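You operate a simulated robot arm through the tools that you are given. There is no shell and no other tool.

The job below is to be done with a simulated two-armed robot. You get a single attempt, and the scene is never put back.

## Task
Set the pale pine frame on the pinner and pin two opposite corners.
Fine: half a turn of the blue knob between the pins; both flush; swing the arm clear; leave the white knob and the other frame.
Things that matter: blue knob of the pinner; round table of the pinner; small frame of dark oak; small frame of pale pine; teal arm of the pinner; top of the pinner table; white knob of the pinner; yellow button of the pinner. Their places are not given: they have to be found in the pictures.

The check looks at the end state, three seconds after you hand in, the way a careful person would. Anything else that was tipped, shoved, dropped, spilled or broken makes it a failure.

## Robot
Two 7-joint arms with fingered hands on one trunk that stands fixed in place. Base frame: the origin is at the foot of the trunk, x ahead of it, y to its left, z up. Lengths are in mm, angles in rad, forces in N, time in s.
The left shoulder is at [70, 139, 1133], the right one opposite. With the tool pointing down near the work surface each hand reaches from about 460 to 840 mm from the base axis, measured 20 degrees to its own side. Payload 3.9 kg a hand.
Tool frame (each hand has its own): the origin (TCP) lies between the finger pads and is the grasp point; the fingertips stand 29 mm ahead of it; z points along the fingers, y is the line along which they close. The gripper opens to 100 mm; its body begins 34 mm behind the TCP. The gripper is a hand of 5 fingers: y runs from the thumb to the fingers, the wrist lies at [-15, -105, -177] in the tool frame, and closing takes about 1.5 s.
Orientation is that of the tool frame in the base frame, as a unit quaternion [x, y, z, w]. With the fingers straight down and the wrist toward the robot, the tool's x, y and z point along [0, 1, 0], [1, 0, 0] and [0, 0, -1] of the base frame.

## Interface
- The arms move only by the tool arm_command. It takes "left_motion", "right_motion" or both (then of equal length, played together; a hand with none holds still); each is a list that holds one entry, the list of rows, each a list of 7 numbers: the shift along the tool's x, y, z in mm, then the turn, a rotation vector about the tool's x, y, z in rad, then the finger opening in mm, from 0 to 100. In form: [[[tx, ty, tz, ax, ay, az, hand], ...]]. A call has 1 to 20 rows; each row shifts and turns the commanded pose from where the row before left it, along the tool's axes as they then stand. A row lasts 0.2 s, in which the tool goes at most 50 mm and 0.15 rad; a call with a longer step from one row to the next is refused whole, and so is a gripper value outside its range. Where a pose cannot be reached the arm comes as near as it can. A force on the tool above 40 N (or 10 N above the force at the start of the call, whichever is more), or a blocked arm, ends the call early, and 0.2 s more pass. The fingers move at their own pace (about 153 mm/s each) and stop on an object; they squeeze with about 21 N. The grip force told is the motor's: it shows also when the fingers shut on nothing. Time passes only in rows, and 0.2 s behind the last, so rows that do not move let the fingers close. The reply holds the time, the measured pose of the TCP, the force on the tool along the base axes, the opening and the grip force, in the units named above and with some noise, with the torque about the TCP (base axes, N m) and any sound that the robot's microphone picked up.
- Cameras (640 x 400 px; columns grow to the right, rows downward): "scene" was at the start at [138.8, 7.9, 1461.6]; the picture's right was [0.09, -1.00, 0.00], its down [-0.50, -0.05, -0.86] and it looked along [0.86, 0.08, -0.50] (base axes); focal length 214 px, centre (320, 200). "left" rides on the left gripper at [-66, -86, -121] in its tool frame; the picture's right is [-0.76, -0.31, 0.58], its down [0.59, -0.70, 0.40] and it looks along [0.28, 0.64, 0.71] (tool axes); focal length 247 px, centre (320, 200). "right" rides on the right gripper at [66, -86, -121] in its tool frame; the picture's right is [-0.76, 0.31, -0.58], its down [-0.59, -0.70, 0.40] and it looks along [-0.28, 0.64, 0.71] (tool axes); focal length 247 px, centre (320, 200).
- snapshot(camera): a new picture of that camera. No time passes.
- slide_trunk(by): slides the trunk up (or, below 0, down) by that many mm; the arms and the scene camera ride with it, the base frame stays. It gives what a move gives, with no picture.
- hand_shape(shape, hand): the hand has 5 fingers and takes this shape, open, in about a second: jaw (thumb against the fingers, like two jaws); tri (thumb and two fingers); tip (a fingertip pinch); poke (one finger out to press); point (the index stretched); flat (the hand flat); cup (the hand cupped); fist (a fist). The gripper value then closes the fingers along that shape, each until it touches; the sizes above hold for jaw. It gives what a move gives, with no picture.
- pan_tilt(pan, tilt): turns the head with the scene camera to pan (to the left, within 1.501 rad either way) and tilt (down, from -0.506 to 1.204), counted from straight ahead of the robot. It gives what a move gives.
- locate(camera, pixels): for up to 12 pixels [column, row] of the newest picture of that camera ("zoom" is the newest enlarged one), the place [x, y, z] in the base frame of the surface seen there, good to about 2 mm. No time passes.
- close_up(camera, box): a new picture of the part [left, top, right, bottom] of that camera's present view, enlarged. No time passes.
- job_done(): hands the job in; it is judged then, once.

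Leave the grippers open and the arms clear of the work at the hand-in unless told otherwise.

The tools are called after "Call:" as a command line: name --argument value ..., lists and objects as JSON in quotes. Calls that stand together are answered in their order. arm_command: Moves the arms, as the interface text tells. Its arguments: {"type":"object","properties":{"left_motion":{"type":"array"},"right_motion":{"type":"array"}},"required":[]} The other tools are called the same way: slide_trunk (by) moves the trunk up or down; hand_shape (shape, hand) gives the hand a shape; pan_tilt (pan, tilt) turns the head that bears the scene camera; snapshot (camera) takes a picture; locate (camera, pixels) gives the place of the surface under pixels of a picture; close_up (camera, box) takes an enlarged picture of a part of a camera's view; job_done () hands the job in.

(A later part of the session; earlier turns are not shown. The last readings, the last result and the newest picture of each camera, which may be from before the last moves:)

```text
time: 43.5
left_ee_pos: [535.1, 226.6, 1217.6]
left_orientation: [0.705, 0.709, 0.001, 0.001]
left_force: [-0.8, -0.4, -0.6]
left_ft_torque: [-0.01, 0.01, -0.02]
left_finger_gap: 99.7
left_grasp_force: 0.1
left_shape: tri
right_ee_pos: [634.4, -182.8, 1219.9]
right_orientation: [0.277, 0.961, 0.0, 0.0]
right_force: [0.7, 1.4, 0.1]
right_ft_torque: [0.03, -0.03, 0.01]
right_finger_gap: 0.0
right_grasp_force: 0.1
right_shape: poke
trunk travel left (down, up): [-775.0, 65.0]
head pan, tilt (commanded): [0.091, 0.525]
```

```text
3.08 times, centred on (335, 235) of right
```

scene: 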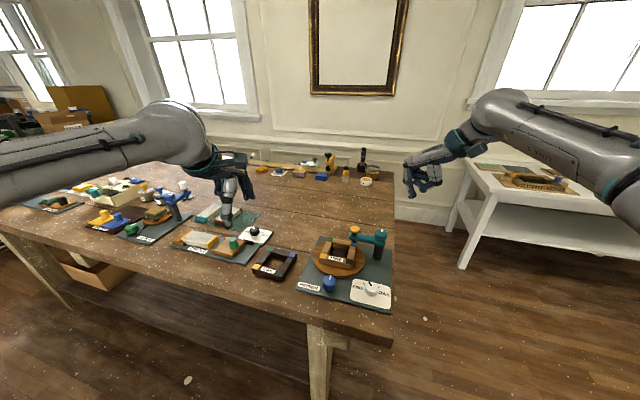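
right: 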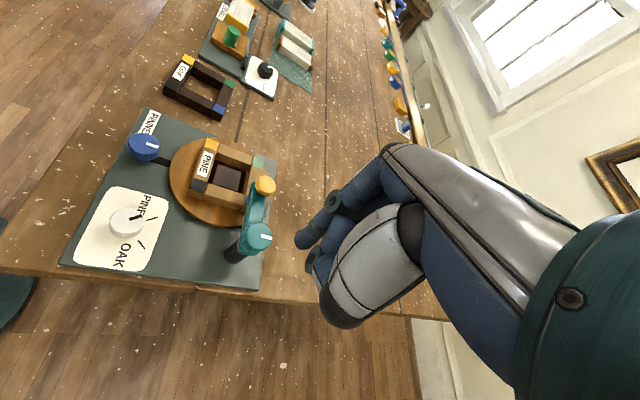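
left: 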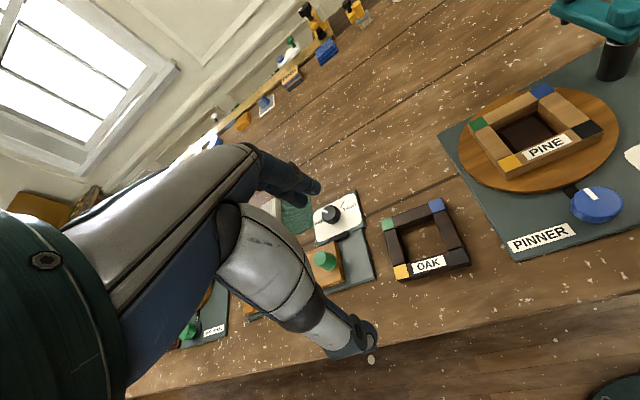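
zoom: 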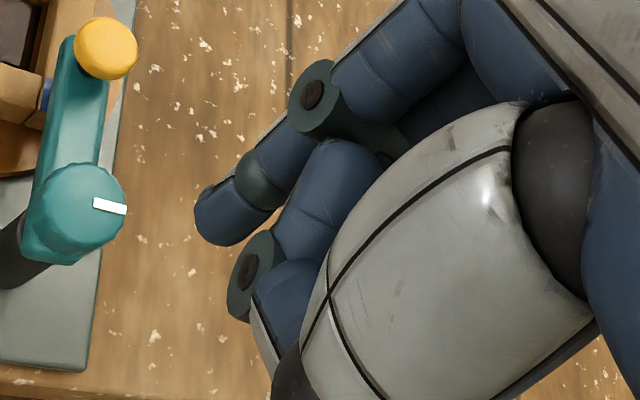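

Call:
locate --camera "zoom" --pixels '[[215, 225], [200, 212], [235, 235], [240, 205], [255, 195], [290, 145], [250, 280], [235, 290], [225, 195]]'

Call:
close_up --camera "scene" --box '[395, 140, 445, 210]'

Call:
locate --camera "zoom" --pixels '[[275, 328], [257, 325], [295, 318], [280, 305], [255, 245], [335, 290], [290, 215], [320, 280], [262, 295]]'

```text
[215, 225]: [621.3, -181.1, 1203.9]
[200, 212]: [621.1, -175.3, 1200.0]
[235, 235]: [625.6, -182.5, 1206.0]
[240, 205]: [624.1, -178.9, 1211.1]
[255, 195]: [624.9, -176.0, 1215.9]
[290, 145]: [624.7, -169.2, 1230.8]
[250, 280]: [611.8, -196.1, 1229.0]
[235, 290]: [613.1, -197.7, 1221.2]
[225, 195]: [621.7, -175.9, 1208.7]
```

```text
5.71 times, centred on (420, 175) of scene
```

zoom: 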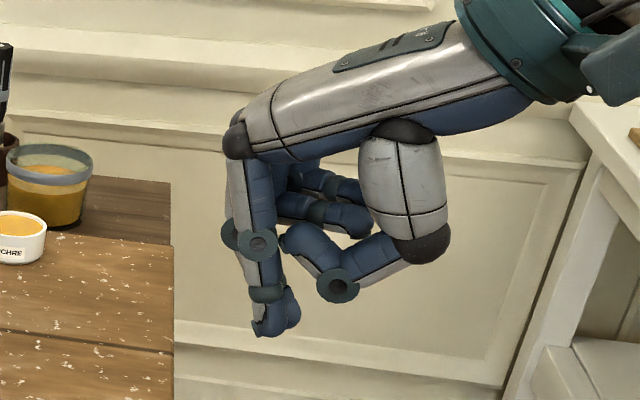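

```text
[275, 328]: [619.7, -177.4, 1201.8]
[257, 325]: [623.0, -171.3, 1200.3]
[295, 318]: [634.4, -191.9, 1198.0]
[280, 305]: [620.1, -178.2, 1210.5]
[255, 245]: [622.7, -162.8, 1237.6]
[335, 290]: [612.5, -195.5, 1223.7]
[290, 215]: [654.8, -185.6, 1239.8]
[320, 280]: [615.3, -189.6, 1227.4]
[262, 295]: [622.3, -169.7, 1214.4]
```

The index tip sits at about tool (7.5, 0, +28). I turn the right hand to yaw 0.2 and bring the tip above the button, first at about 30 mm height over it.

Call:
arm_command --right_motion '[[[0, 0, 0, 0, 0, 0.135, 0], [0, 0, 0, 0, 0, 0.135, 0], [0, 0, 0, 0, 0, 0.135, 0], [0, 0, 0, 0, 0, 0.135, 0], [0, 0, 0, 0, 0, 0.135, 0], [0, 0, 0, 0, 0, 0.135, 0], [22.6, 12.5, 0, 0, 0, 0, 0], [30.1, 16.6, 0, 0, 0, 0, 0], [30.1, 16.6, 0, 0, 0, 0, 0], [22.6, 12.5, 15, 0, 0, 0, 0], [7.5, 4.1, 25, 0, 0, 0, 0], [0, 0, 25, 0, 0, 0, 0], [0, 0, 25, 0, 0, 0, 0], [0, 0, 13, 0, 0, 0, 0], [0, 0, 0, 0, 0, 0, 0]]]'

Call:
close_up --camera "scene" --box '[330, 160, 430, 270]'

Call:
close_up --camera "right" --box '[215, 140, 415, 310]'

Call:
close_up --camera "left" --box '[430, 0, 640, 130]'

```text
time: 46.7
left_ee_pos: [535.9, 225.5, 1216.6]
left_orientation: [0.705, 0.709, 0.001, 0.0]
left_force: [-0.8, 0.4, 0.0]
left_ft_torque: [0.01, 0.02, 0.0]
left_finger_gap: 100.0
left_grasp_force: 0.1
left_shape: tri
right_ee_pos: [671.2, -60.8, 1115.1]
right_orientation: [0.632, 0.775, 0.0, -0.001]
right_force: [-0.3, -1.0, -0.4]
right_ft_torque: [0.03, 0.0, -0.01]
right_finger_gap: 0.0
right_grasp_force: 0.1
right_shape: poke
trunk travel left (down, up): [-775.0, 65.0]
head pan, tilt (commanded): [0.091, 0.525]
```

```text
3.64 times, centred on (380, 215) of scene
```

zoom: 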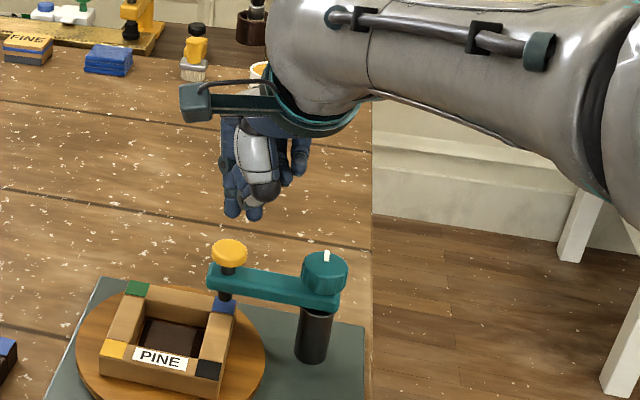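

```text
2.35 times, centred on (315, 225) of right
```

zoom: 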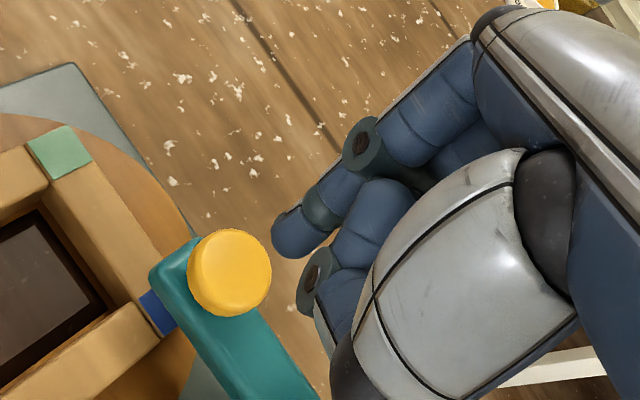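

```text
3.05 times, centred on (535, 65) of left
```

zoom: 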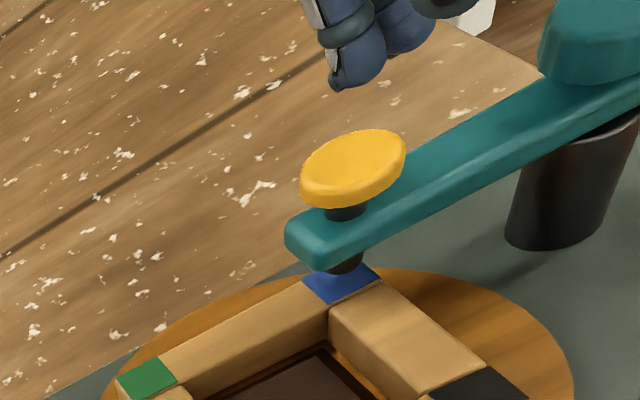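

I locate the index tip and the curled thumb relative to the button from a fresh scene enlargement.

Call:
close_up --camera "scene" --box '[375, 190, 425, 245]'

```text
7.27 times, centred on (400, 218) of scene
```

zoom: 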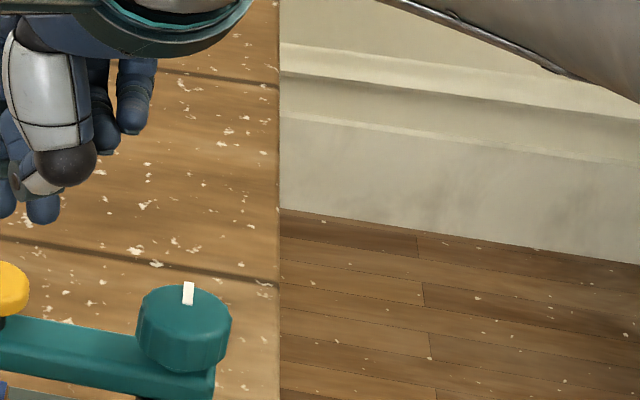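

Call:
close_up --camera "scene" --box '[370, 195, 415, 245]'

Call:
close_up --camera "scene" --box '[365, 180, 415, 245]'

```text
8.00 times, centred on (392, 220) of scene
```

zoom: 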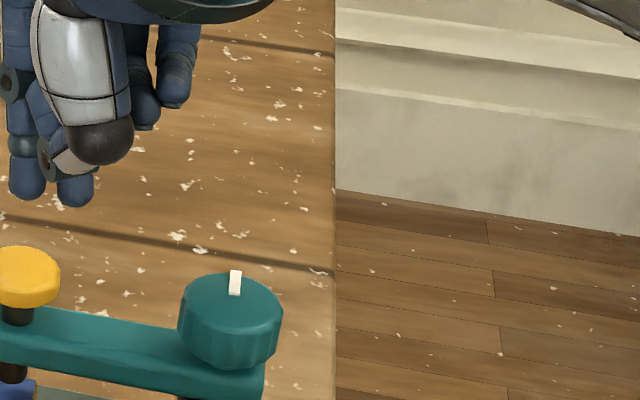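

```text
6.15 times, centred on (390, 212) of scene
```

zoom: 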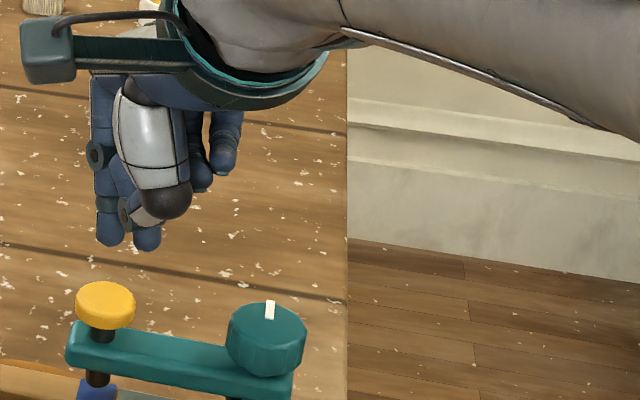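

Call:
locate --camera "zoom" --pixels '[[110, 238], [110, 225], [147, 242], [150, 235], [125, 210], [165, 205], [98, 155], [110, 200], [105, 300], [90, 305], [148, 225]]'

Call:
close_up --camera "right" --box '[280, 180, 380, 280]'

```text
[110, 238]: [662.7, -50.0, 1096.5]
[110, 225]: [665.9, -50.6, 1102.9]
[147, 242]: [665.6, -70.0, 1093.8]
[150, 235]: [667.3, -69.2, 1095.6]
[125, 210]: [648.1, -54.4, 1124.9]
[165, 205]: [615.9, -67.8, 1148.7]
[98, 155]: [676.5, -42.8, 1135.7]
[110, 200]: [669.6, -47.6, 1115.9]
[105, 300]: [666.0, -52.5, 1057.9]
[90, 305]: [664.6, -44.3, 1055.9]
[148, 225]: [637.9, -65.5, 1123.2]
```

```text
4.00 times, centred on (330, 230) of right
```

zoom: 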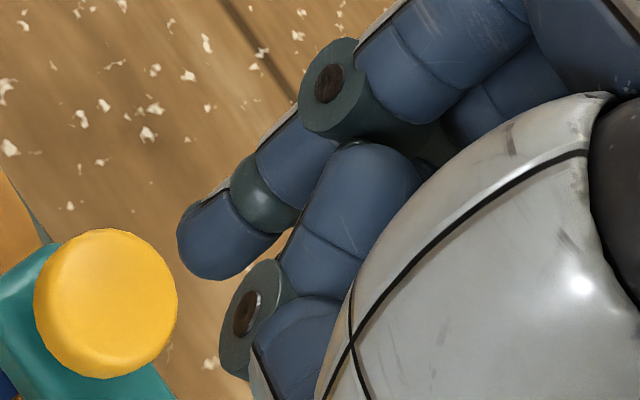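

Two fingertips (index at y≈-51, middle at y≈-71) flank the TCP, level with each other. I centre the TCP on the button (671.2,-52.4) so both press evenly, and lower to just above its top.

Call:
arm_command --right_motion '[[[8.2, 2, 0, 0, 0, 0, 0], [0, 0, 10, 0, 0, 0, 0], [0, 0, 8, 0, 0, 0, 0], [0, 0, 4, 0, 0, 0, 0], [0, 0, 0, 0, 0, 0, 0]]]'

Call:
close_up --camera "scene" --box '[350, 190, 410, 250]'

Call:
close_up --camera "left" --box '[500, 0, 640, 110]'

Call:
close_up --camera "right" --box '[215, 140, 415, 310]'

```text
time: 47.9
left_ee_pos: [534.8, 226.4, 1216.9]
left_orientation: [0.705, 0.709, 0.001, 0.0]
left_force: [-0.2, 0.0, -0.3]
left_ft_torque: [0.0, -0.01, 0.0]
left_finger_gap: 99.7
left_grasp_force: 0.0
left_shape: tri
right_ee_pos: [671.7, -52.6, 1093.0]
right_orientation: [0.633, 0.774, 0.001, 0.0]
right_force: [0.6, 0.5, -0.2]
right_ft_torque: [0.03, 0.03, 0.01]
right_finger_gap: 0.0
right_grasp_force: 0.1
right_shape: poke
trunk travel left (down, up): [-775.0, 65.0]
head pan, tilt (commanded): [0.091, 0.525]
```

```text
6.67 times, centred on (380, 220) of scene
```

zoom: 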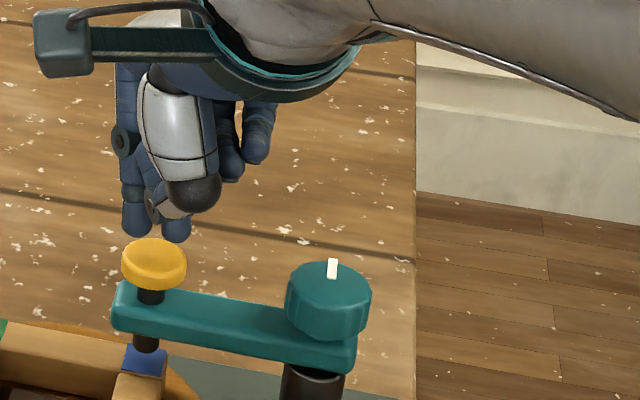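

```text
3.64 times, centred on (570, 55) of left
```

zoom: 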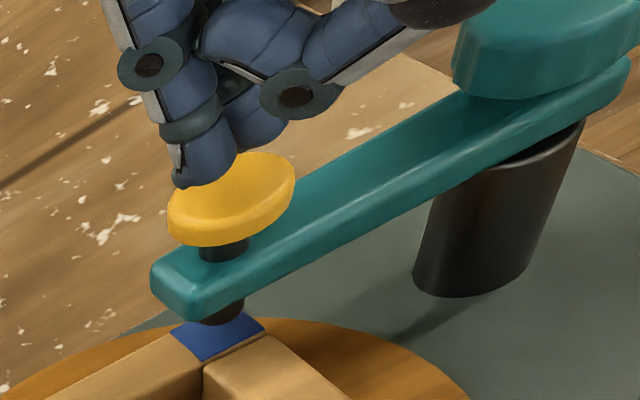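

```text
2.35 times, centred on (315, 225) of right
```

zoom: 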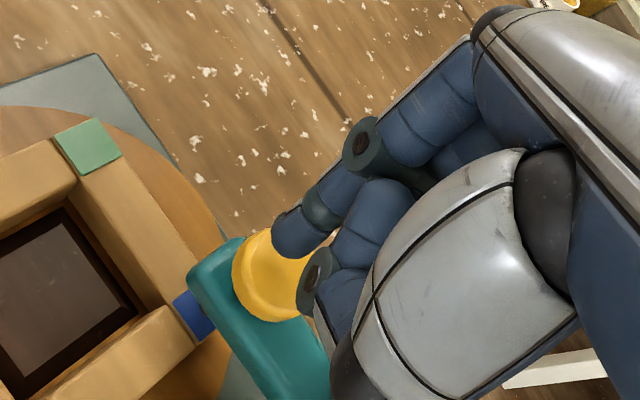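

The fingertips hover ~6 mm over the button. I lower in 2 mm rows to feel contact.

Call:
arm_command --right_motion '[[[0, 0, 2, 0, 0, 0, 0], [0, 0, 2, 0, 0, 0, 0], [0, 0, 2, 0, 0, 0, 0], [0, 0, 0, 0, 0, 0, 0]]]'

Call:
arm_command --right_motion '[[[0, 0, 1.5, 0, 0, 0, 0], [0, 0, 1.5, 0, 0, 0, 0], [0, 0, 0, 0, 0, 0, 0]]]'

Call:
close_up --camera "scene" --box '[350, 190, 410, 250]'

Call:
close_up --camera "left" --box '[500, 0, 640, 110]'

```text
time: 48.9
left_ee_pos: [536.2, 228.1, 1216.9]
left_orientation: [0.705, 0.709, 0.001, 0.0]
left_force: [-0.1, -0.3, 0.2]
left_ft_torque: [0.04, 0.0, -0.01]
left_finger_gap: 99.7
left_grasp_force: 0.1
left_shape: tri
right_ee_pos: [671.6, -52.5, 1087.3]
right_orientation: [0.632, 0.775, -0.001, 0.0]
right_force: [-0.4, -0.3, 1.5]
right_ft_torque: [-0.02, 0.01, -0.03]
right_finger_gap: 0.3
right_grasp_force: 0.1
right_shape: poke
trunk travel left (down, up): [-775.0, 65.0]
head pan, tilt (commanded): [0.091, 0.525]
```

```text
time: 49.7
left_ee_pos: [535.7, 226.1, 1216.9]
left_orientation: [0.704, 0.71, 0.001, 0.0]
left_force: [0.3, -0.4, -0.5]
left_ft_torque: [0.01, -0.04, -0.02]
left_finger_gap: 99.9
left_grasp_force: 0.0
left_shape: tri
right_ee_pos: [671.5, -51.2, 1085.1]
right_orientation: [0.632, 0.775, -0.001, 0.0]
right_force: [0.1, 0.0, 1.6]
right_ft_torque: [-0.02, -0.03, -0.01]
right_finger_gap: 0.1
right_grasp_force: 0.0
right_shape: poke
trunk travel left (down, up): [-775.0, 65.0]
head pan, tilt (commanded): [0.091, 0.525]
```

```text
6.67 times, centred on (380, 220) of scene
```

zoom: 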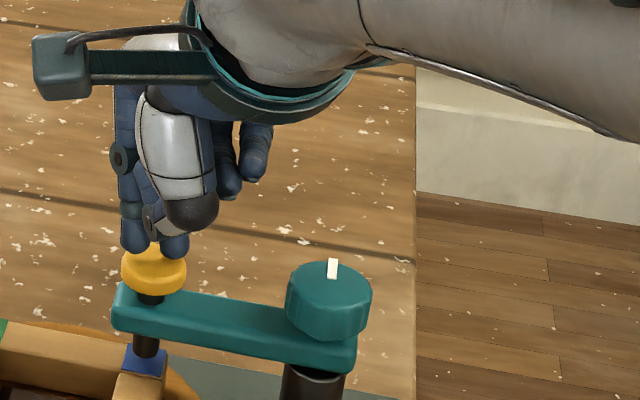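

```text
3.64 times, centred on (570, 55) of left
```

zoom: 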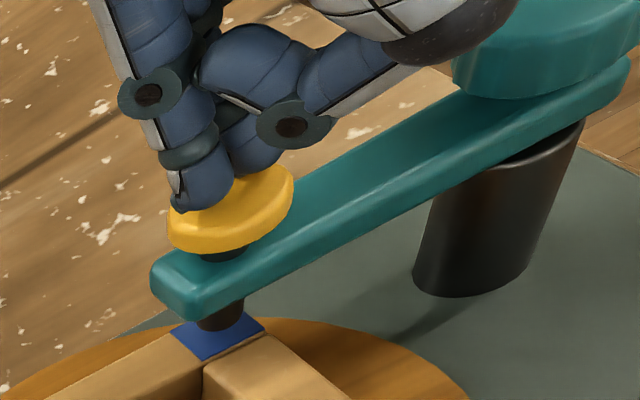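

Light contact (1.6 N) and the button has started down with the nozzle. I keep pressing in 2 mm rows, watching force and sound.

Call:
arm_command --right_motion '[[[0, 0, 2, 0, 0, 0, 0], [0, 0, 2, 0, 0, 0, 0], [0, 0, 0, 0, 0, 0, 0]]]'

Call:
arm_command --right_motion '[[[0, 0, 2, 0, 0, 0, 0], [0, 0, 2, 0, 0, 0, 0], [0, 0, 0, 0, 0, 0, 0]]]'

Call:
close_up --camera "scene" --box '[350, 190, 410, 250]'

Call:
close_up --camera "left" --box '[500, 0, 640, 110]'

```text
time: 50.5
left_ee_pos: [535.1, 227.0, 1216.9]
left_orientation: [0.705, 0.709, 0.0, 0.002]
left_force: [-0.7, 0.2, 0.9]
left_ft_torque: [0.0, 0.02, -0.04]
left_finger_gap: 99.9
left_grasp_force: 0.1
left_shape: tri
right_ee_pos: [672.1, -51.1, 1081.2]
right_orientation: [0.632, 0.775, 0.001, 0.001]
right_force: [-0.2, -1.4, 2.7]
right_ft_torque: [-0.03, -0.03, 0.0]
right_finger_gap: 0.0
right_grasp_force: 0.1
right_shape: poke
trunk travel left (down, up): [-775.0, 65.0]
head pan, tilt (commanded): [0.091, 0.525]
```

```text
time: 51.3
left_ee_pos: [534.5, 226.3, 1217.1]
left_orientation: [0.705, 0.709, 0.0, 0.001]
left_force: [0.0, 0.8, 0.0]
left_ft_torque: [-0.01, 0.01, 0.0]
left_finger_gap: 99.9
left_grasp_force: 0.1
left_shape: tri
right_ee_pos: [671.1, -51.3, 1076.9]
right_orientation: [0.633, 0.774, 0.001, 0.001]
right_force: [0.8, 1.8, 6.4]
right_ft_torque: [-0.06, -0.03, -0.01]
right_finger_gap: 0.1
right_grasp_force: 0.1
right_shape: poke
trunk travel left (down, up): [-775.0, 65.0]
head pan, tilt (commanded): [0.091, 0.525]
heard: click
```

```text
6.67 times, centred on (380, 220) of scene
```

zoom: 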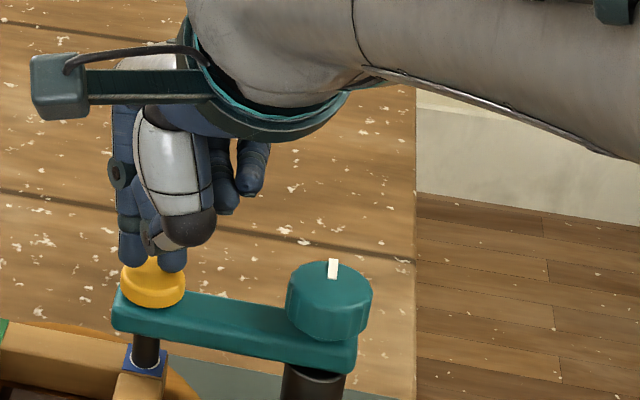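

```text
3.64 times, centred on (570, 55) of left
```

zoom: 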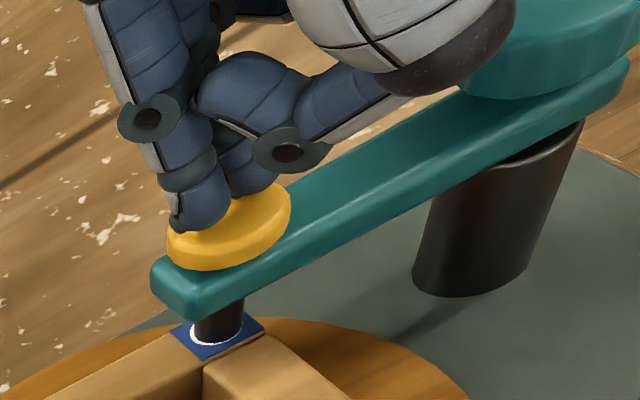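

A click was heard; the nozzle stands on the blue corner. I look closely before doing anything else.

Call:
close_up --camera "left" --box '[535, 65, 580, 105]'

Call:
close_up --camera "scene" --box '[358, 228, 382, 252]'

Call:
close_up --camera "right" --box '[215, 200, 355, 310]'

```text
10.00 times, centred on (558, 85) of left
```

zoom: 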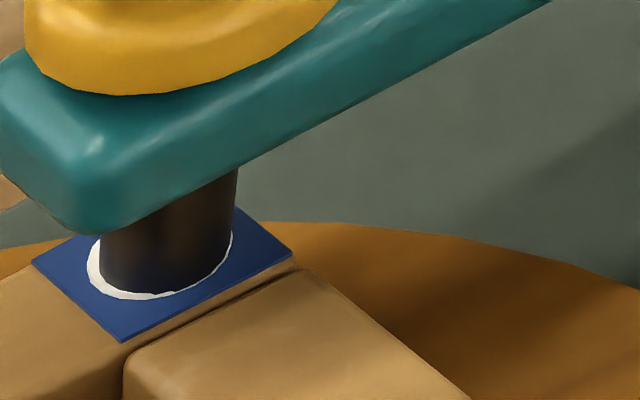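

```text
16.00 times, centred on (370, 240) of scene
```

zoom: 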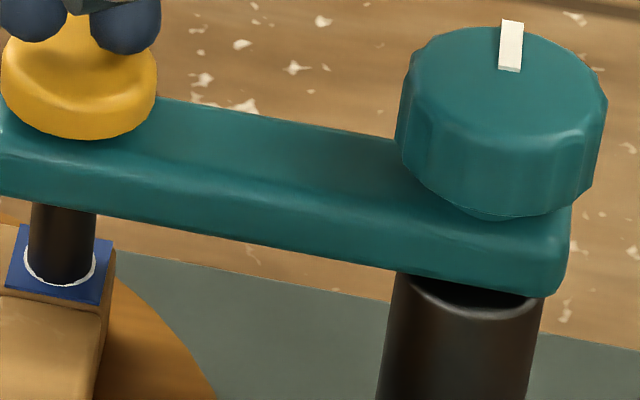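

```text
3.64 times, centred on (285, 255) of right
```

zoom: 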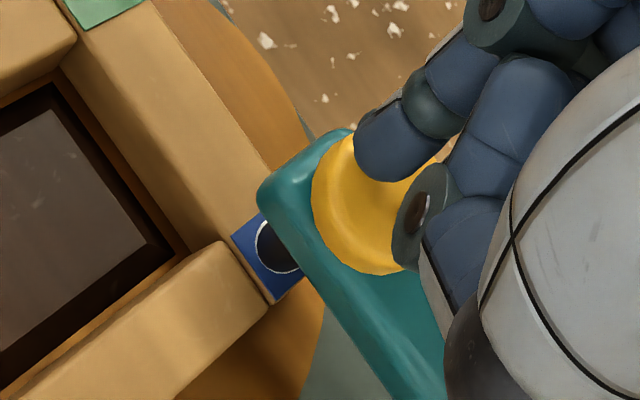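

A white pin head now shows around the nozzle, well centred on the blue patch. I lift the fingers and inspect.

Call:
arm_command --right_motion '[[[0, 0, -5, 0, 0, 0, 0], [0, 0, -10, 0, 0, 0, 0], [0, 0, -20, 0, 0, 0, 0], [0, 0, -25, 0, 0, 0, 0], [0, 0, -25, 0, 0, 0, 0], [0, 0, 0, 0, 0, 0, 0]]]'

Call:
close_up --camera "left" --box '[500, 20, 640, 130]'

Call:
close_up --camera "scene" --box '[350, 220, 390, 252]'

Call:
close_up --camera "right" --box '[215, 180, 355, 310]'

```text
time: 52.7
left_ee_pos: [536.2, 227.5, 1216.9]
left_orientation: [0.705, 0.709, 0.001, 0.001]
left_force: [-0.7, -0.2, -0.2]
left_ft_torque: [-0.03, 0.01, 0.01]
left_finger_gap: 99.9
left_grasp_force: 0.0
left_shape: tri
right_ee_pos: [671.8, -50.8, 1160.9]
right_orientation: [0.633, 0.774, 0.0, 0.0]
right_force: [0.5, -0.2, 0.4]
right_ft_torque: [0.03, 0.02, 0.0]
right_finger_gap: 0.0
right_grasp_force: 0.1
right_shape: poke
trunk travel left (down, up): [-775.0, 65.0]
head pan, tilt (commanded): [0.091, 0.525]
```

```text
3.64 times, centred on (570, 75) of left
```

zoom: 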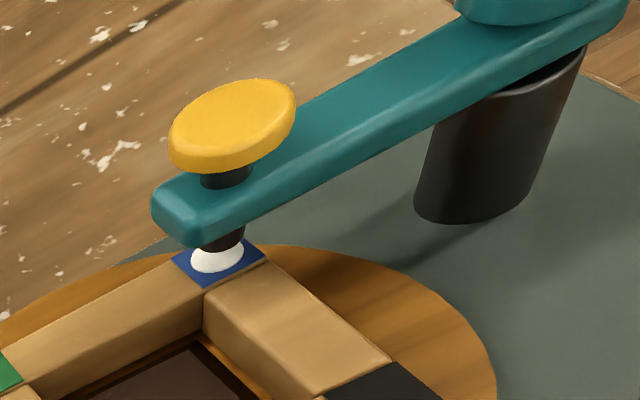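

```text
12.50 times, centred on (370, 236) of scene
```

zoom: 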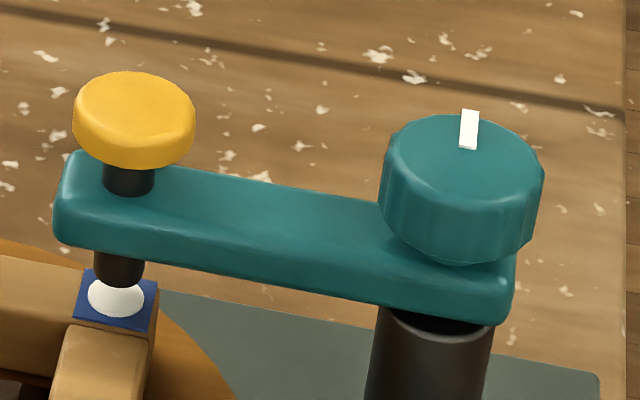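

```text
3.08 times, centred on (285, 245) of right
```

zoom: 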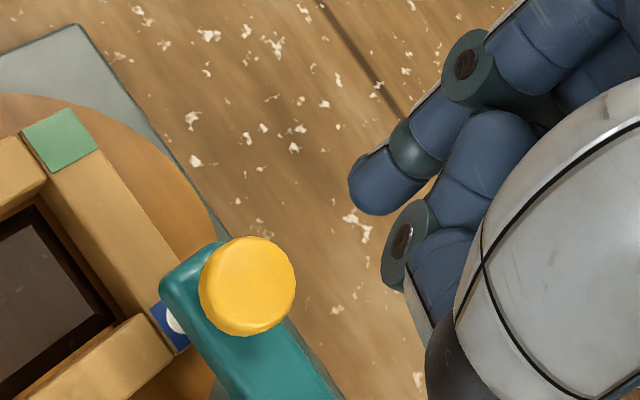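

The button sprang back, the pin head shows as a flat white disc. I zoom in to judge flushness.

Call:
close_up --camera "left" --box '[530, 80, 570, 105]'

Call:
close_up --camera "scene" --box '[350, 238, 366, 250]'

Call:
locate --camera "zoom" --pixels '[[260, 200], [300, 230], [380, 230], [190, 220], [300, 290], [340, 180]]'

```text
16.00 times, centred on (550, 92) of left
```

zoom: 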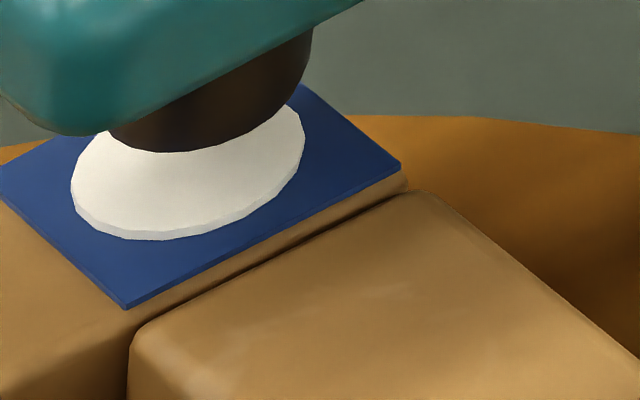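

```text
16.00 times, centred on (358, 244) of scene
```

zoom: 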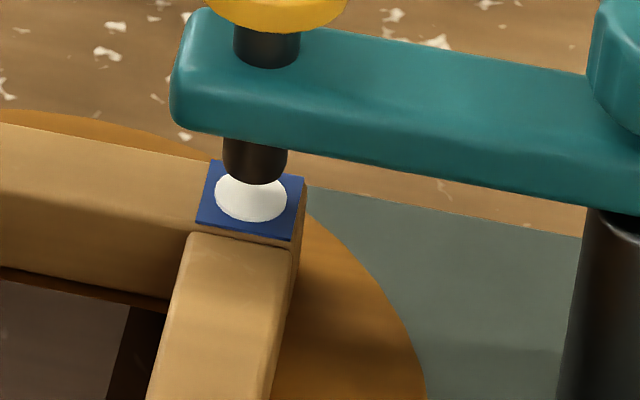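

```text
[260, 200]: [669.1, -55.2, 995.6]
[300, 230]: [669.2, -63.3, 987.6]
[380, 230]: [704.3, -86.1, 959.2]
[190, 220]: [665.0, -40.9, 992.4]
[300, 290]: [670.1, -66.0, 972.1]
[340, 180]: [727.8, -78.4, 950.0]
```

The head lies flat with the patch — flush. Next the blue knob. I move the right hand aside (to be reversed later): 200 mm to the right and 60 mm up.

Call:
arm_command --right_motion '[[[0, 0, -30, 0, 0, 0, 0], [-20, 0, -30, 0, 0, 0, 0], [-40, 0, 0, 0, 0, 0, 0], [-40, 0, 0, 0, 0, 0, 0], [-40, 0, 0, 0, 0, 0, 0], [-40, 0, 0, 0, 0, 0, 0], [-20, 0, 0, 0, 0, 0, 0], [0, 0, 0, 0, 0, 0, 0]]]'

Call:
snapshot --camera "scene"

Call:
close_up --camera "left" --box '[540, 150, 640, 260]'

Call:
locate --camera "zoom" --pixels '[[320, 200], [210, 220], [430, 230], [340, 160], [300, 280], [250, 150]]'

```text
time: 54.5
left_ee_pos: [534.4, 226.9, 1218.0]
left_orientation: [0.705, 0.71, 0.0, 0.0]
left_force: [-0.2, 0.2, 0.6]
left_ft_torque: [0.01, -0.02, 0.0]
left_finger_gap: 99.9
left_grasp_force: 0.0
left_shape: tri
right_ee_pos: [713.2, -246.8, 1221.6]
right_orientation: [0.632, 0.775, 0.0, 0.0]
right_force: [-0.2, -0.5, -0.2]
right_ft_torque: [-0.01, 0.0, -0.02]
right_finger_gap: 0.0
right_grasp_force: 0.0
right_shape: poke
trunk travel left (down, up): [-775.0, 65.0]
head pan, tilt (commanded): [0.091, 0.525]
```

```text
taken
```

scene: 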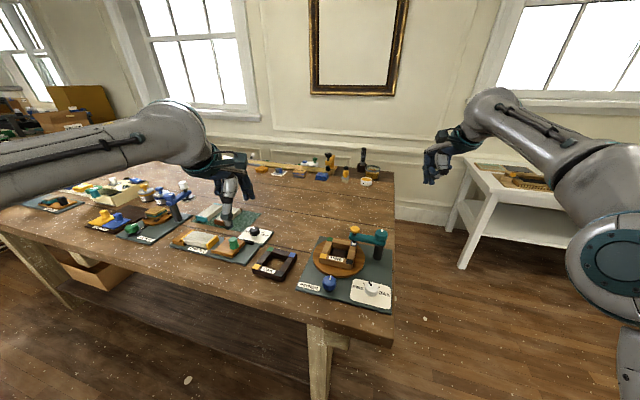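

```text
3.64 times, centred on (590, 205) of left
```

zoom: 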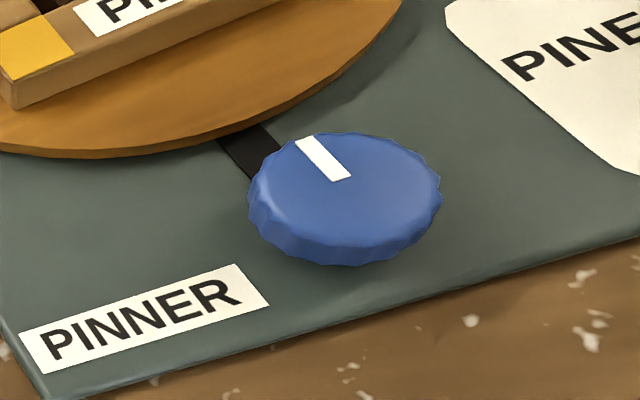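

```text
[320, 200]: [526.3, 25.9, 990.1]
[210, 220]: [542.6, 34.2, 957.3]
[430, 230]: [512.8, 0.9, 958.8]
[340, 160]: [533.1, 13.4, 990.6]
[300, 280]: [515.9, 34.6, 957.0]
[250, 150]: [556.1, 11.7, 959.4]
```

Call:
locate --camera "zoom" --pixels '[[345, 188], [252, 190], [436, 185], [345, 138], [345, 240], [312, 143], [338, 176], [265, 225], [420, 225], [240, 155]]'

Call:
close_up --camera "scene" --box '[310, 265, 350, 300]'

Call:
locate --camera "zoom" --pixels '[[300, 180], [220, 180], [395, 190], [300, 130], [305, 230], [322, 140], [310, 170]]'

```text
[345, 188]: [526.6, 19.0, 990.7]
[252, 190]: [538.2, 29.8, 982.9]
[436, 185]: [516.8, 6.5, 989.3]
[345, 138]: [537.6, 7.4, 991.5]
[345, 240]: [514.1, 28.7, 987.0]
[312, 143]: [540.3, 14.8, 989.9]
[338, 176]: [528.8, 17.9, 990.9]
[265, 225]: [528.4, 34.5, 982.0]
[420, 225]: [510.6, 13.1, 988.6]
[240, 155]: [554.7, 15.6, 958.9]
```

```text
11.43 times, centred on (330, 282) of scene
```

zoom: 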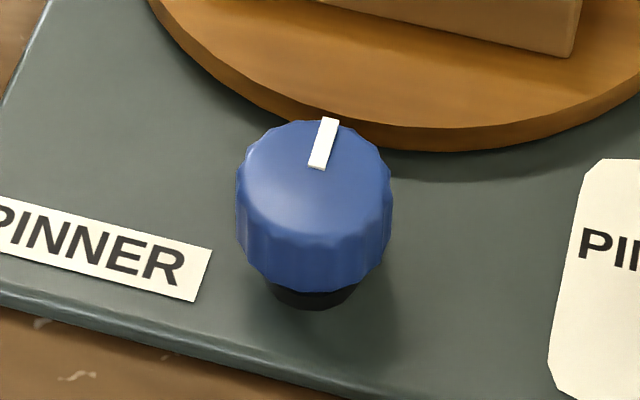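

```text
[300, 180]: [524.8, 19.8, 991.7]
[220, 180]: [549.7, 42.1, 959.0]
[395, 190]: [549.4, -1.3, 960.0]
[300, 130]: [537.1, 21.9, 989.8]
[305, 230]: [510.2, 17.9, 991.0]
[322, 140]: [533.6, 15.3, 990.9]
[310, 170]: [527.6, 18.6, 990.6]
```

The blue knob is centred at (526,18.5), radius ~15.5, top z≈991, mark pointing at about -14.5°. I bring the left hand (tri) above it, turning it to yaw -1.1, stopping at z≈1090 to test the reach.

Call:
arm_command --left_motion '[[[-34.7, -1.5, 10, 0, 0, 0, 100], [-34.7, -1.5, 20, 0, 0, 0, 90], [-34.7, -1.5, 24, 0, 0, 0.1, 80], [-34.7, -1.5, 24, 0, 0, 0, 70], [-34.7, -1.5, 24, 0, 0, 0, 60], [-34.7, -1.5, 24, 0, 0, 0, 60], [0, 0, 0, 0, 0, 0.14, 60], [0, 0, 0, 0, 0, 0.14, 60], [0, 0, 0, 0, 0, 0.14, 60], [0, 0, 0, 0, 0, 0.14, 60], [0, 0, 0, 0, 0, 0.14, 60], [0, 0, 0, 0, 0, 0.14, 60], [0, 0, 0, 0, 0, 0.14, 60], [0, 0, 0, 0, 0, 0, 60], [0, 0, 0, 0, 0, 0, 60]]]'

Call:
snapshot --camera "scene"

Call:
snapshot --camera "left"

```text
time: 57.7
left_ee_pos: [517.8, 20.3, 1091.6]
left_orientation: [0.969, 0.245, 0.0, 0.0]
left_force: [0.2, -0.2, -0.3]
left_ft_torque: [0.02, 0.01, -0.01]
left_finger_gap: 60.4
left_grasp_force: 0.1
left_shape: tri
right_ee_pos: [711.6, -247.8, 1220.8]
right_orientation: [0.633, 0.774, 0.0, 0.0]
right_force: [-0.7, 0.1, 0.4]
right_ft_torque: [0.0, 0.02, -0.01]
right_finger_gap: 0.0
right_grasp_force: 0.0
right_shape: poke
trunk travel left (down, up): [-775.0, 65.0]
head pan, tilt (commanded): [0.091, 0.525]
```

```text
taken
```

scene: 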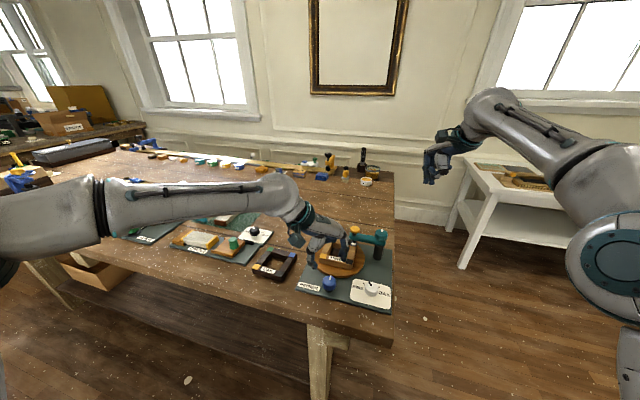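

```text
taken
```

left: 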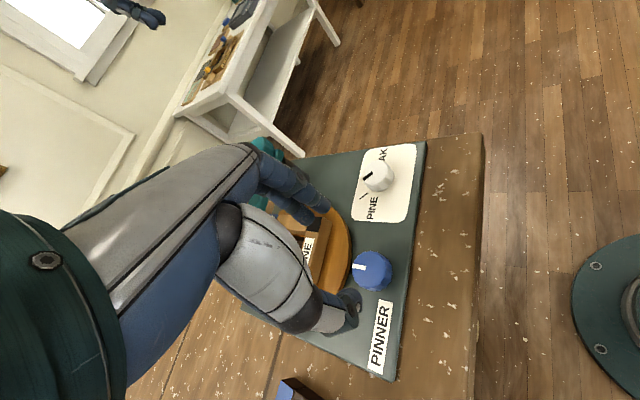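

The pose is reached at yaw -1.08. I shift 8 mm to centre on the knob and descend partway to z≈1035 to check clearances.

Call:
arm_command --left_motion '[[[6.4, 5.5, 0, 0, 0, 0, 60], [0, 0, 20, 0, 0, 0, 60], [0, 0, 20, 0, 0, 0, 60], [0, 0, 16, 0, 0, 0, 60], [0, 0, 0, 0, 0, 0, 60]]]'

Call:
close_up --camera "scene" --box '[280, 210, 390, 310]'

Call:
close_up --camera "left" --box '[220, 120, 440, 340]'

```text
time: 58.9
left_ee_pos: [526.5, 18.3, 1035.0]
left_orientation: [0.969, 0.246, 0.001, -0.001]
left_force: [0.0, 0.0, -0.6]
left_ft_torque: [0.01, -0.02, -0.03]
left_finger_gap: 60.3
left_grasp_force: 0.1
left_shape: tri
right_ee_pos: [712.6, -247.2, 1221.1]
right_orientation: [0.633, 0.774, 0.0, 0.0]
right_force: [0.0, 0.7, 1.0]
right_ft_torque: [0.02, -0.02, 0.01]
right_finger_gap: 0.0
right_grasp_force: 0.0
right_shape: poke
trunk travel left (down, up): [-775.0, 65.0]
head pan, tilt (commanded): [0.091, 0.525]
```

```text
4.00 times, centred on (335, 260) of scene
```

zoom: 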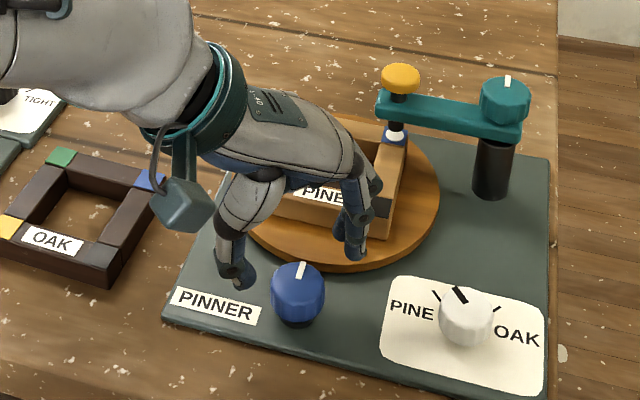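

```text
1.82 times, centred on (330, 230) of left
```

zoom: 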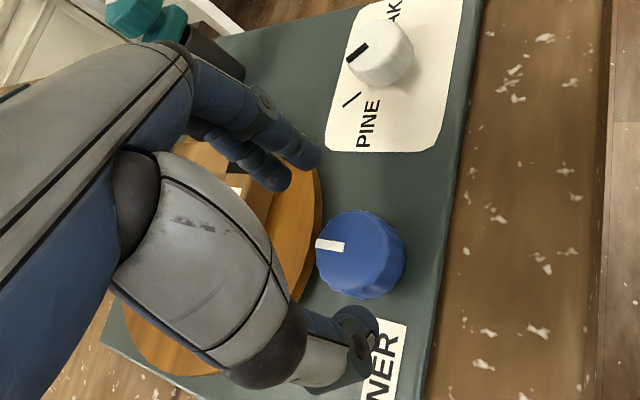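

Thumb and fingers straddle the knob; curled fingers should clear the frame by ~12 mm. I descend the remaining 31 mm carefully.

Call:
arm_command --left_motion '[[[0, 0, 8, 0, 0, 0, 60], [0, 0, 8, 0, 0, 0, 56], [0, 0, 6, 0, 0, 0, 52], [0, 0, 5, 0, 0, 0, 50], [0, 0, 4, 0, 0, 0, 50], [0, 0, 0, 0, 0, 0, 50]]]'

Call:
close_up --camera "scene" --box '[280, 210, 390, 310]'

Call:
close_up --camera "left" --box '[220, 120, 440, 340]'

```text
time: 60.3
left_ee_pos: [527.1, 18.4, 1003.3]
left_orientation: [0.969, 0.246, 0.001, 0.0]
left_force: [0.2, -0.3, 0.6]
left_ft_torque: [-0.03, 0.04, 0.03]
left_finger_gap: 50.2
left_grasp_force: 0.1
left_shape: tri
right_ee_pos: [712.8, -246.9, 1221.3]
right_orientation: [0.633, 0.774, 0.0, 0.001]
right_force: [-0.2, -0.4, -0.4]
right_ft_torque: [0.01, 0.03, 0.01]
right_finger_gap: 0.0
right_grasp_force: 0.1
right_shape: poke
trunk travel left (down, up): [-775.0, 65.0]
head pan, tilt (commanded): [0.091, 0.525]
```

```text
4.00 times, centred on (335, 260) of scene
```

zoom: 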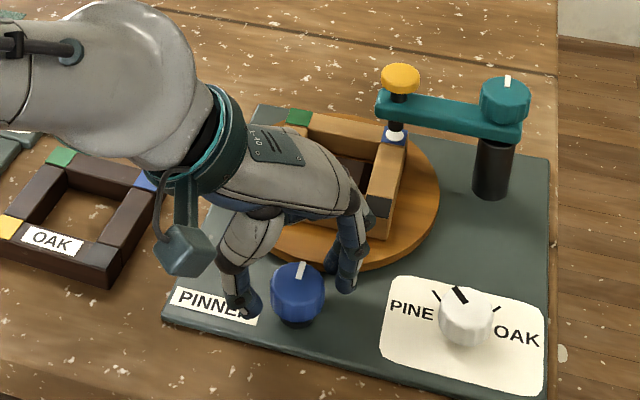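

```text
1.82 times, centred on (330, 230) of left
```

zoom: 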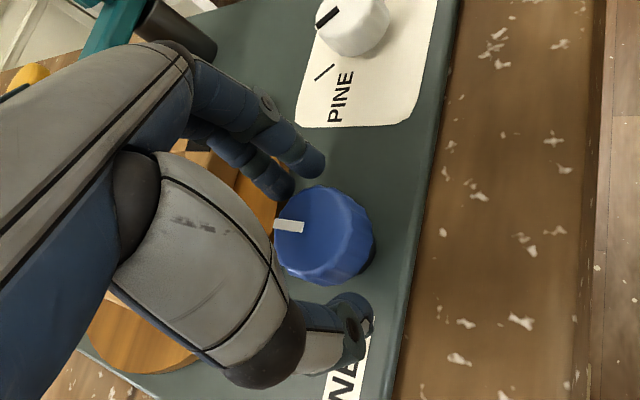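

Positioned well around the knob without contact. I close the grip.

Call:
arm_command --left_motion '[[[0, 0, 0, 0, 0, 0, 42], [0, 0, 0, 0, 0, 0, 36], [0, 0, 0, 0, 0, 0, 30], [0, 0, 0, 0, 0, 0, 20], [0, 0, 0, 0, 0, 0, 10], [0, 0, 0, 0, 0, 0, 0], [0, 0, 0, 0, 0, 0, 0]]]'

Call:
close_up --camera "scene" --box '[290, 220, 380, 310]'

Call:
close_up --camera "left" --box '[220, 120, 440, 340]'

```text
time: 61.9
left_ee_pos: [526.0, 18.2, 1003.4]
left_orientation: [0.969, 0.246, 0.0, 0.0]
left_force: [0.0, -0.1, -1.8]
left_ft_torque: [-0.03, 0.01, 0.04]
left_finger_gap: 28.0
left_grasp_force: 21.4
left_shape: tri
right_ee_pos: [712.4, -248.1, 1220.7]
right_orientation: [0.633, 0.775, 0.0, 0.0]
right_force: [-0.1, -0.4, -0.7]
right_ft_torque: [-0.01, 0.01, 0.01]
right_finger_gap: 0.0
right_grasp_force: 0.2
right_shape: poke
trunk travel left (down, up): [-775.0, 65.0]
head pan, tilt (commanded): [0.091, 0.525]
```

```text
4.44 times, centred on (335, 265) of scene
```

zoom: 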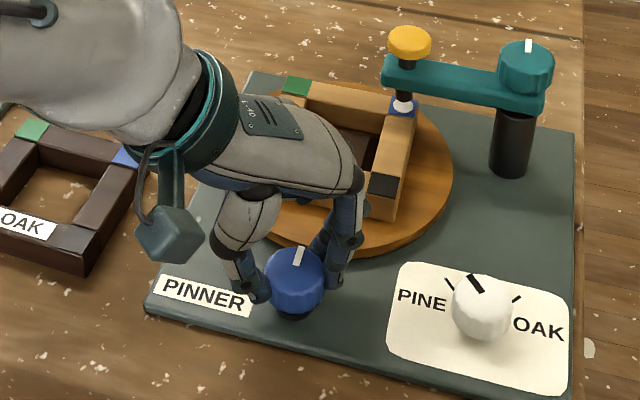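

```text
1.82 times, centred on (330, 230) of left
```

zoom: 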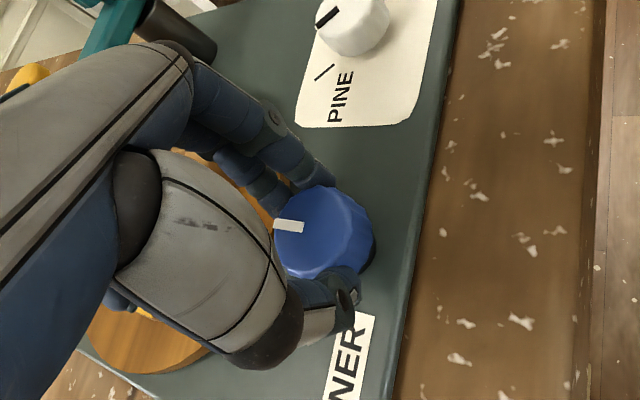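

Gripped (28 mm, 21 N) at yaw -1.08. I turn counter-clockwise 0.35 rad first and watch how the table follows.

Call:
arm_command --left_motion '[[[0, 0, 0, 0, 0, -0.05, 0], [0, 0, 0, 0, 0, -0.06, 0], [0, 0, 0, 0, 0, -0.06, 0], [0, 0, 0, 0, 0, -0.06, 0], [0, 0, 0, 0, 0, -0.06, 0], [0, 0, 0, 0, 0, -0.06, 0], [0, 0, 0, 0, 0, 0, 0]]]'

Call:
close_up --camera "scene" --box '[290, 220, 380, 310]'

Call:
close_up --camera "left" --box '[220, 120, 440, 340]'

```text
time: 63.5
left_ee_pos: [527.8, 18.3, 1005.0]
left_orientation: [0.911, 0.412, -0.001, -0.001]
left_force: [-0.3, -1.0, -3.8]
left_ft_torque: [-0.06, 0.03, 0.01]
left_finger_gap: 27.5
left_grasp_force: 21.3
left_shape: tri
right_ee_pos: [712.7, -247.7, 1221.1]
right_orientation: [0.633, 0.774, 0.0, -0.001]
right_force: [0.6, 0.2, -0.2]
right_ft_torque: [-0.01, 0.01, 0.03]
right_finger_gap: 0.0
right_grasp_force: 0.1
right_shape: poke
trunk travel left (down, up): [-775.0, 65.0]
head pan, tilt (commanded): [0.091, 0.525]
```

```text
4.44 times, centred on (335, 265) of scene
```

zoom: 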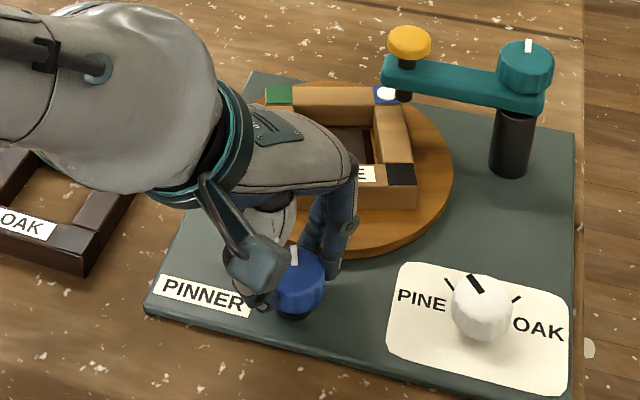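

```text
1.82 times, centred on (330, 230) of left
```

zoom: 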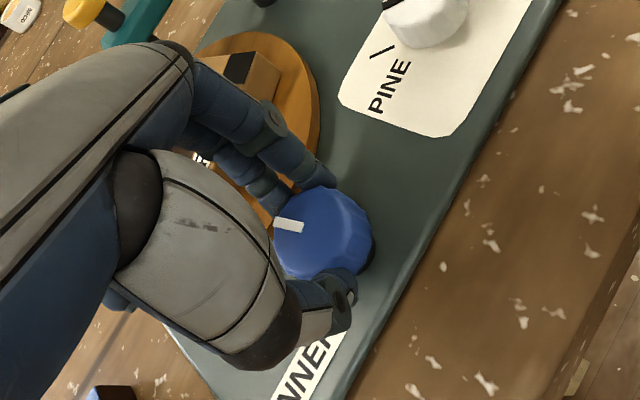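

The table turns with the knob about one to one. I continue this stroke by another 0.74 rad.

Call:
arm_command --left_motion '[[[0, 0, 0, 0, 0, -0.06, 0], [0, 0, 0, 0, 0, -0.07, 0], [0, 0, 0, 0, 0, -0.07, 0], [0, 0, 0, 0, 0, -0.07, 0], [0, 0, 0, 0, 0, -0.07, 0], [0, 0, 0, 0, 0, -0.07, 0], [0, 0, 0, 0, 0, -0.07, 0], [0, 0, 0, 0, 0, -0.07, 0], [0, 0, 0, 0, 0, -0.07, 0], [0, 0, 0, 0, 0, -0.07, 0], [0, 0, 0, 0, 0, -0.05, 0], [0, 0, 0, 0, 0, 0, 0]]]'

Call:
close_up --camera "scene" --box '[290, 220, 380, 310]'

Call:
close_up --camera "left" --box '[220, 120, 440, 340]'

```text
time: 66.1
left_ee_pos: [529.1, 20.3, 1005.9]
left_orientation: [0.697, 0.717, -0.016, 0.009]
left_force: [-5.8, -1.6, -21.5]
left_ft_torque: [0.07, 0.05, -0.01]
left_finger_gap: 25.2
left_grasp_force: 20.6
left_shape: tri
right_ee_pos: [713.2, -248.0, 1220.9]
right_orientation: [0.632, 0.775, -0.001, 0.0]
right_force: [-0.1, 0.2, -0.5]
right_ft_torque: [-0.02, -0.02, -0.01]
right_finger_gap: 0.0
right_grasp_force: 0.1
right_shape: poke
trunk travel left (down, up): [-775.0, 65.0]
head pan, tilt (commanded): [0.091, 0.525]
```

```text
4.44 times, centred on (335, 265) of scene
```

zoom: 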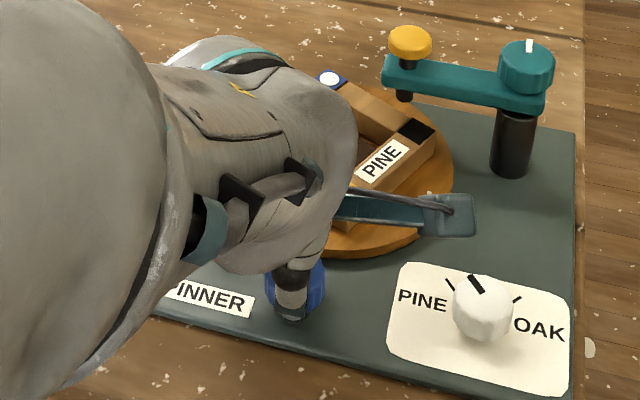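

```text
1.82 times, centred on (330, 230) of left
```

zoom: 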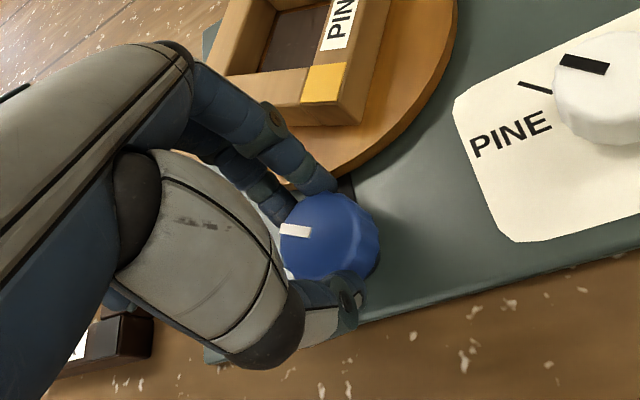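

The stroke turned the knob about 1.1 rad; near yaw 0 the arm reaches its limit and pulls up (-21 N). I release the knob gently here.

Call:
arm_command --left_motion '[[[0, 0, 0, 0, 0, 0, 26], [0, 0, 0, 0, 0, 0, 30], [0, 0, 0, 0, 0, 0, 36], [0, 0, 0, 0, 0, 0, 44], [0, 0, 0, 0, 0, 0, 50], [0, 0, 0, 0, 0, 0, 50]]]'

Call:
close_up --camera "scene" --box '[290, 220, 380, 310]'

Call:
close_up --camera "left" --box '[220, 120, 440, 340]'

```text
time: 67.5
left_ee_pos: [529.0, 17.3, 1013.2]
left_orientation: [0.699, 0.715, -0.011, 0.014]
left_force: [0.5, 0.3, -0.3]
left_ft_torque: [0.03, 0.0, 0.02]
left_finger_gap: 49.6
left_grasp_force: 0.1
left_shape: tri
right_ee_pos: [712.0, -248.0, 1221.2]
right_orientation: [0.633, 0.775, 0.0, 0.0]
right_force: [-0.6, -0.3, 0.6]
right_ft_torque: [0.0, 0.0, 0.01]
right_finger_gap: 0.3
right_grasp_force: 0.0
right_shape: poke
trunk travel left (down, up): [-775.0, 65.0]
head pan, tilt (commanded): [0.091, 0.525]
```

```text
4.44 times, centred on (335, 265) of scene
```

zoom: 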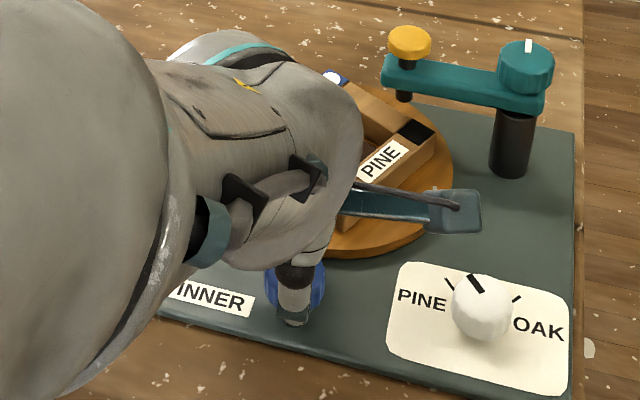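

```text
1.82 times, centred on (330, 230) of left
```

zoom: 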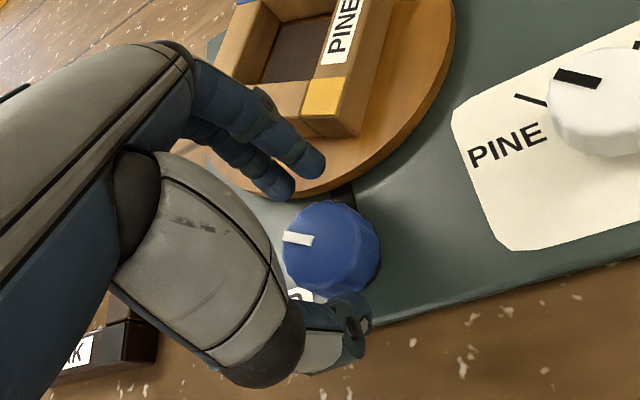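

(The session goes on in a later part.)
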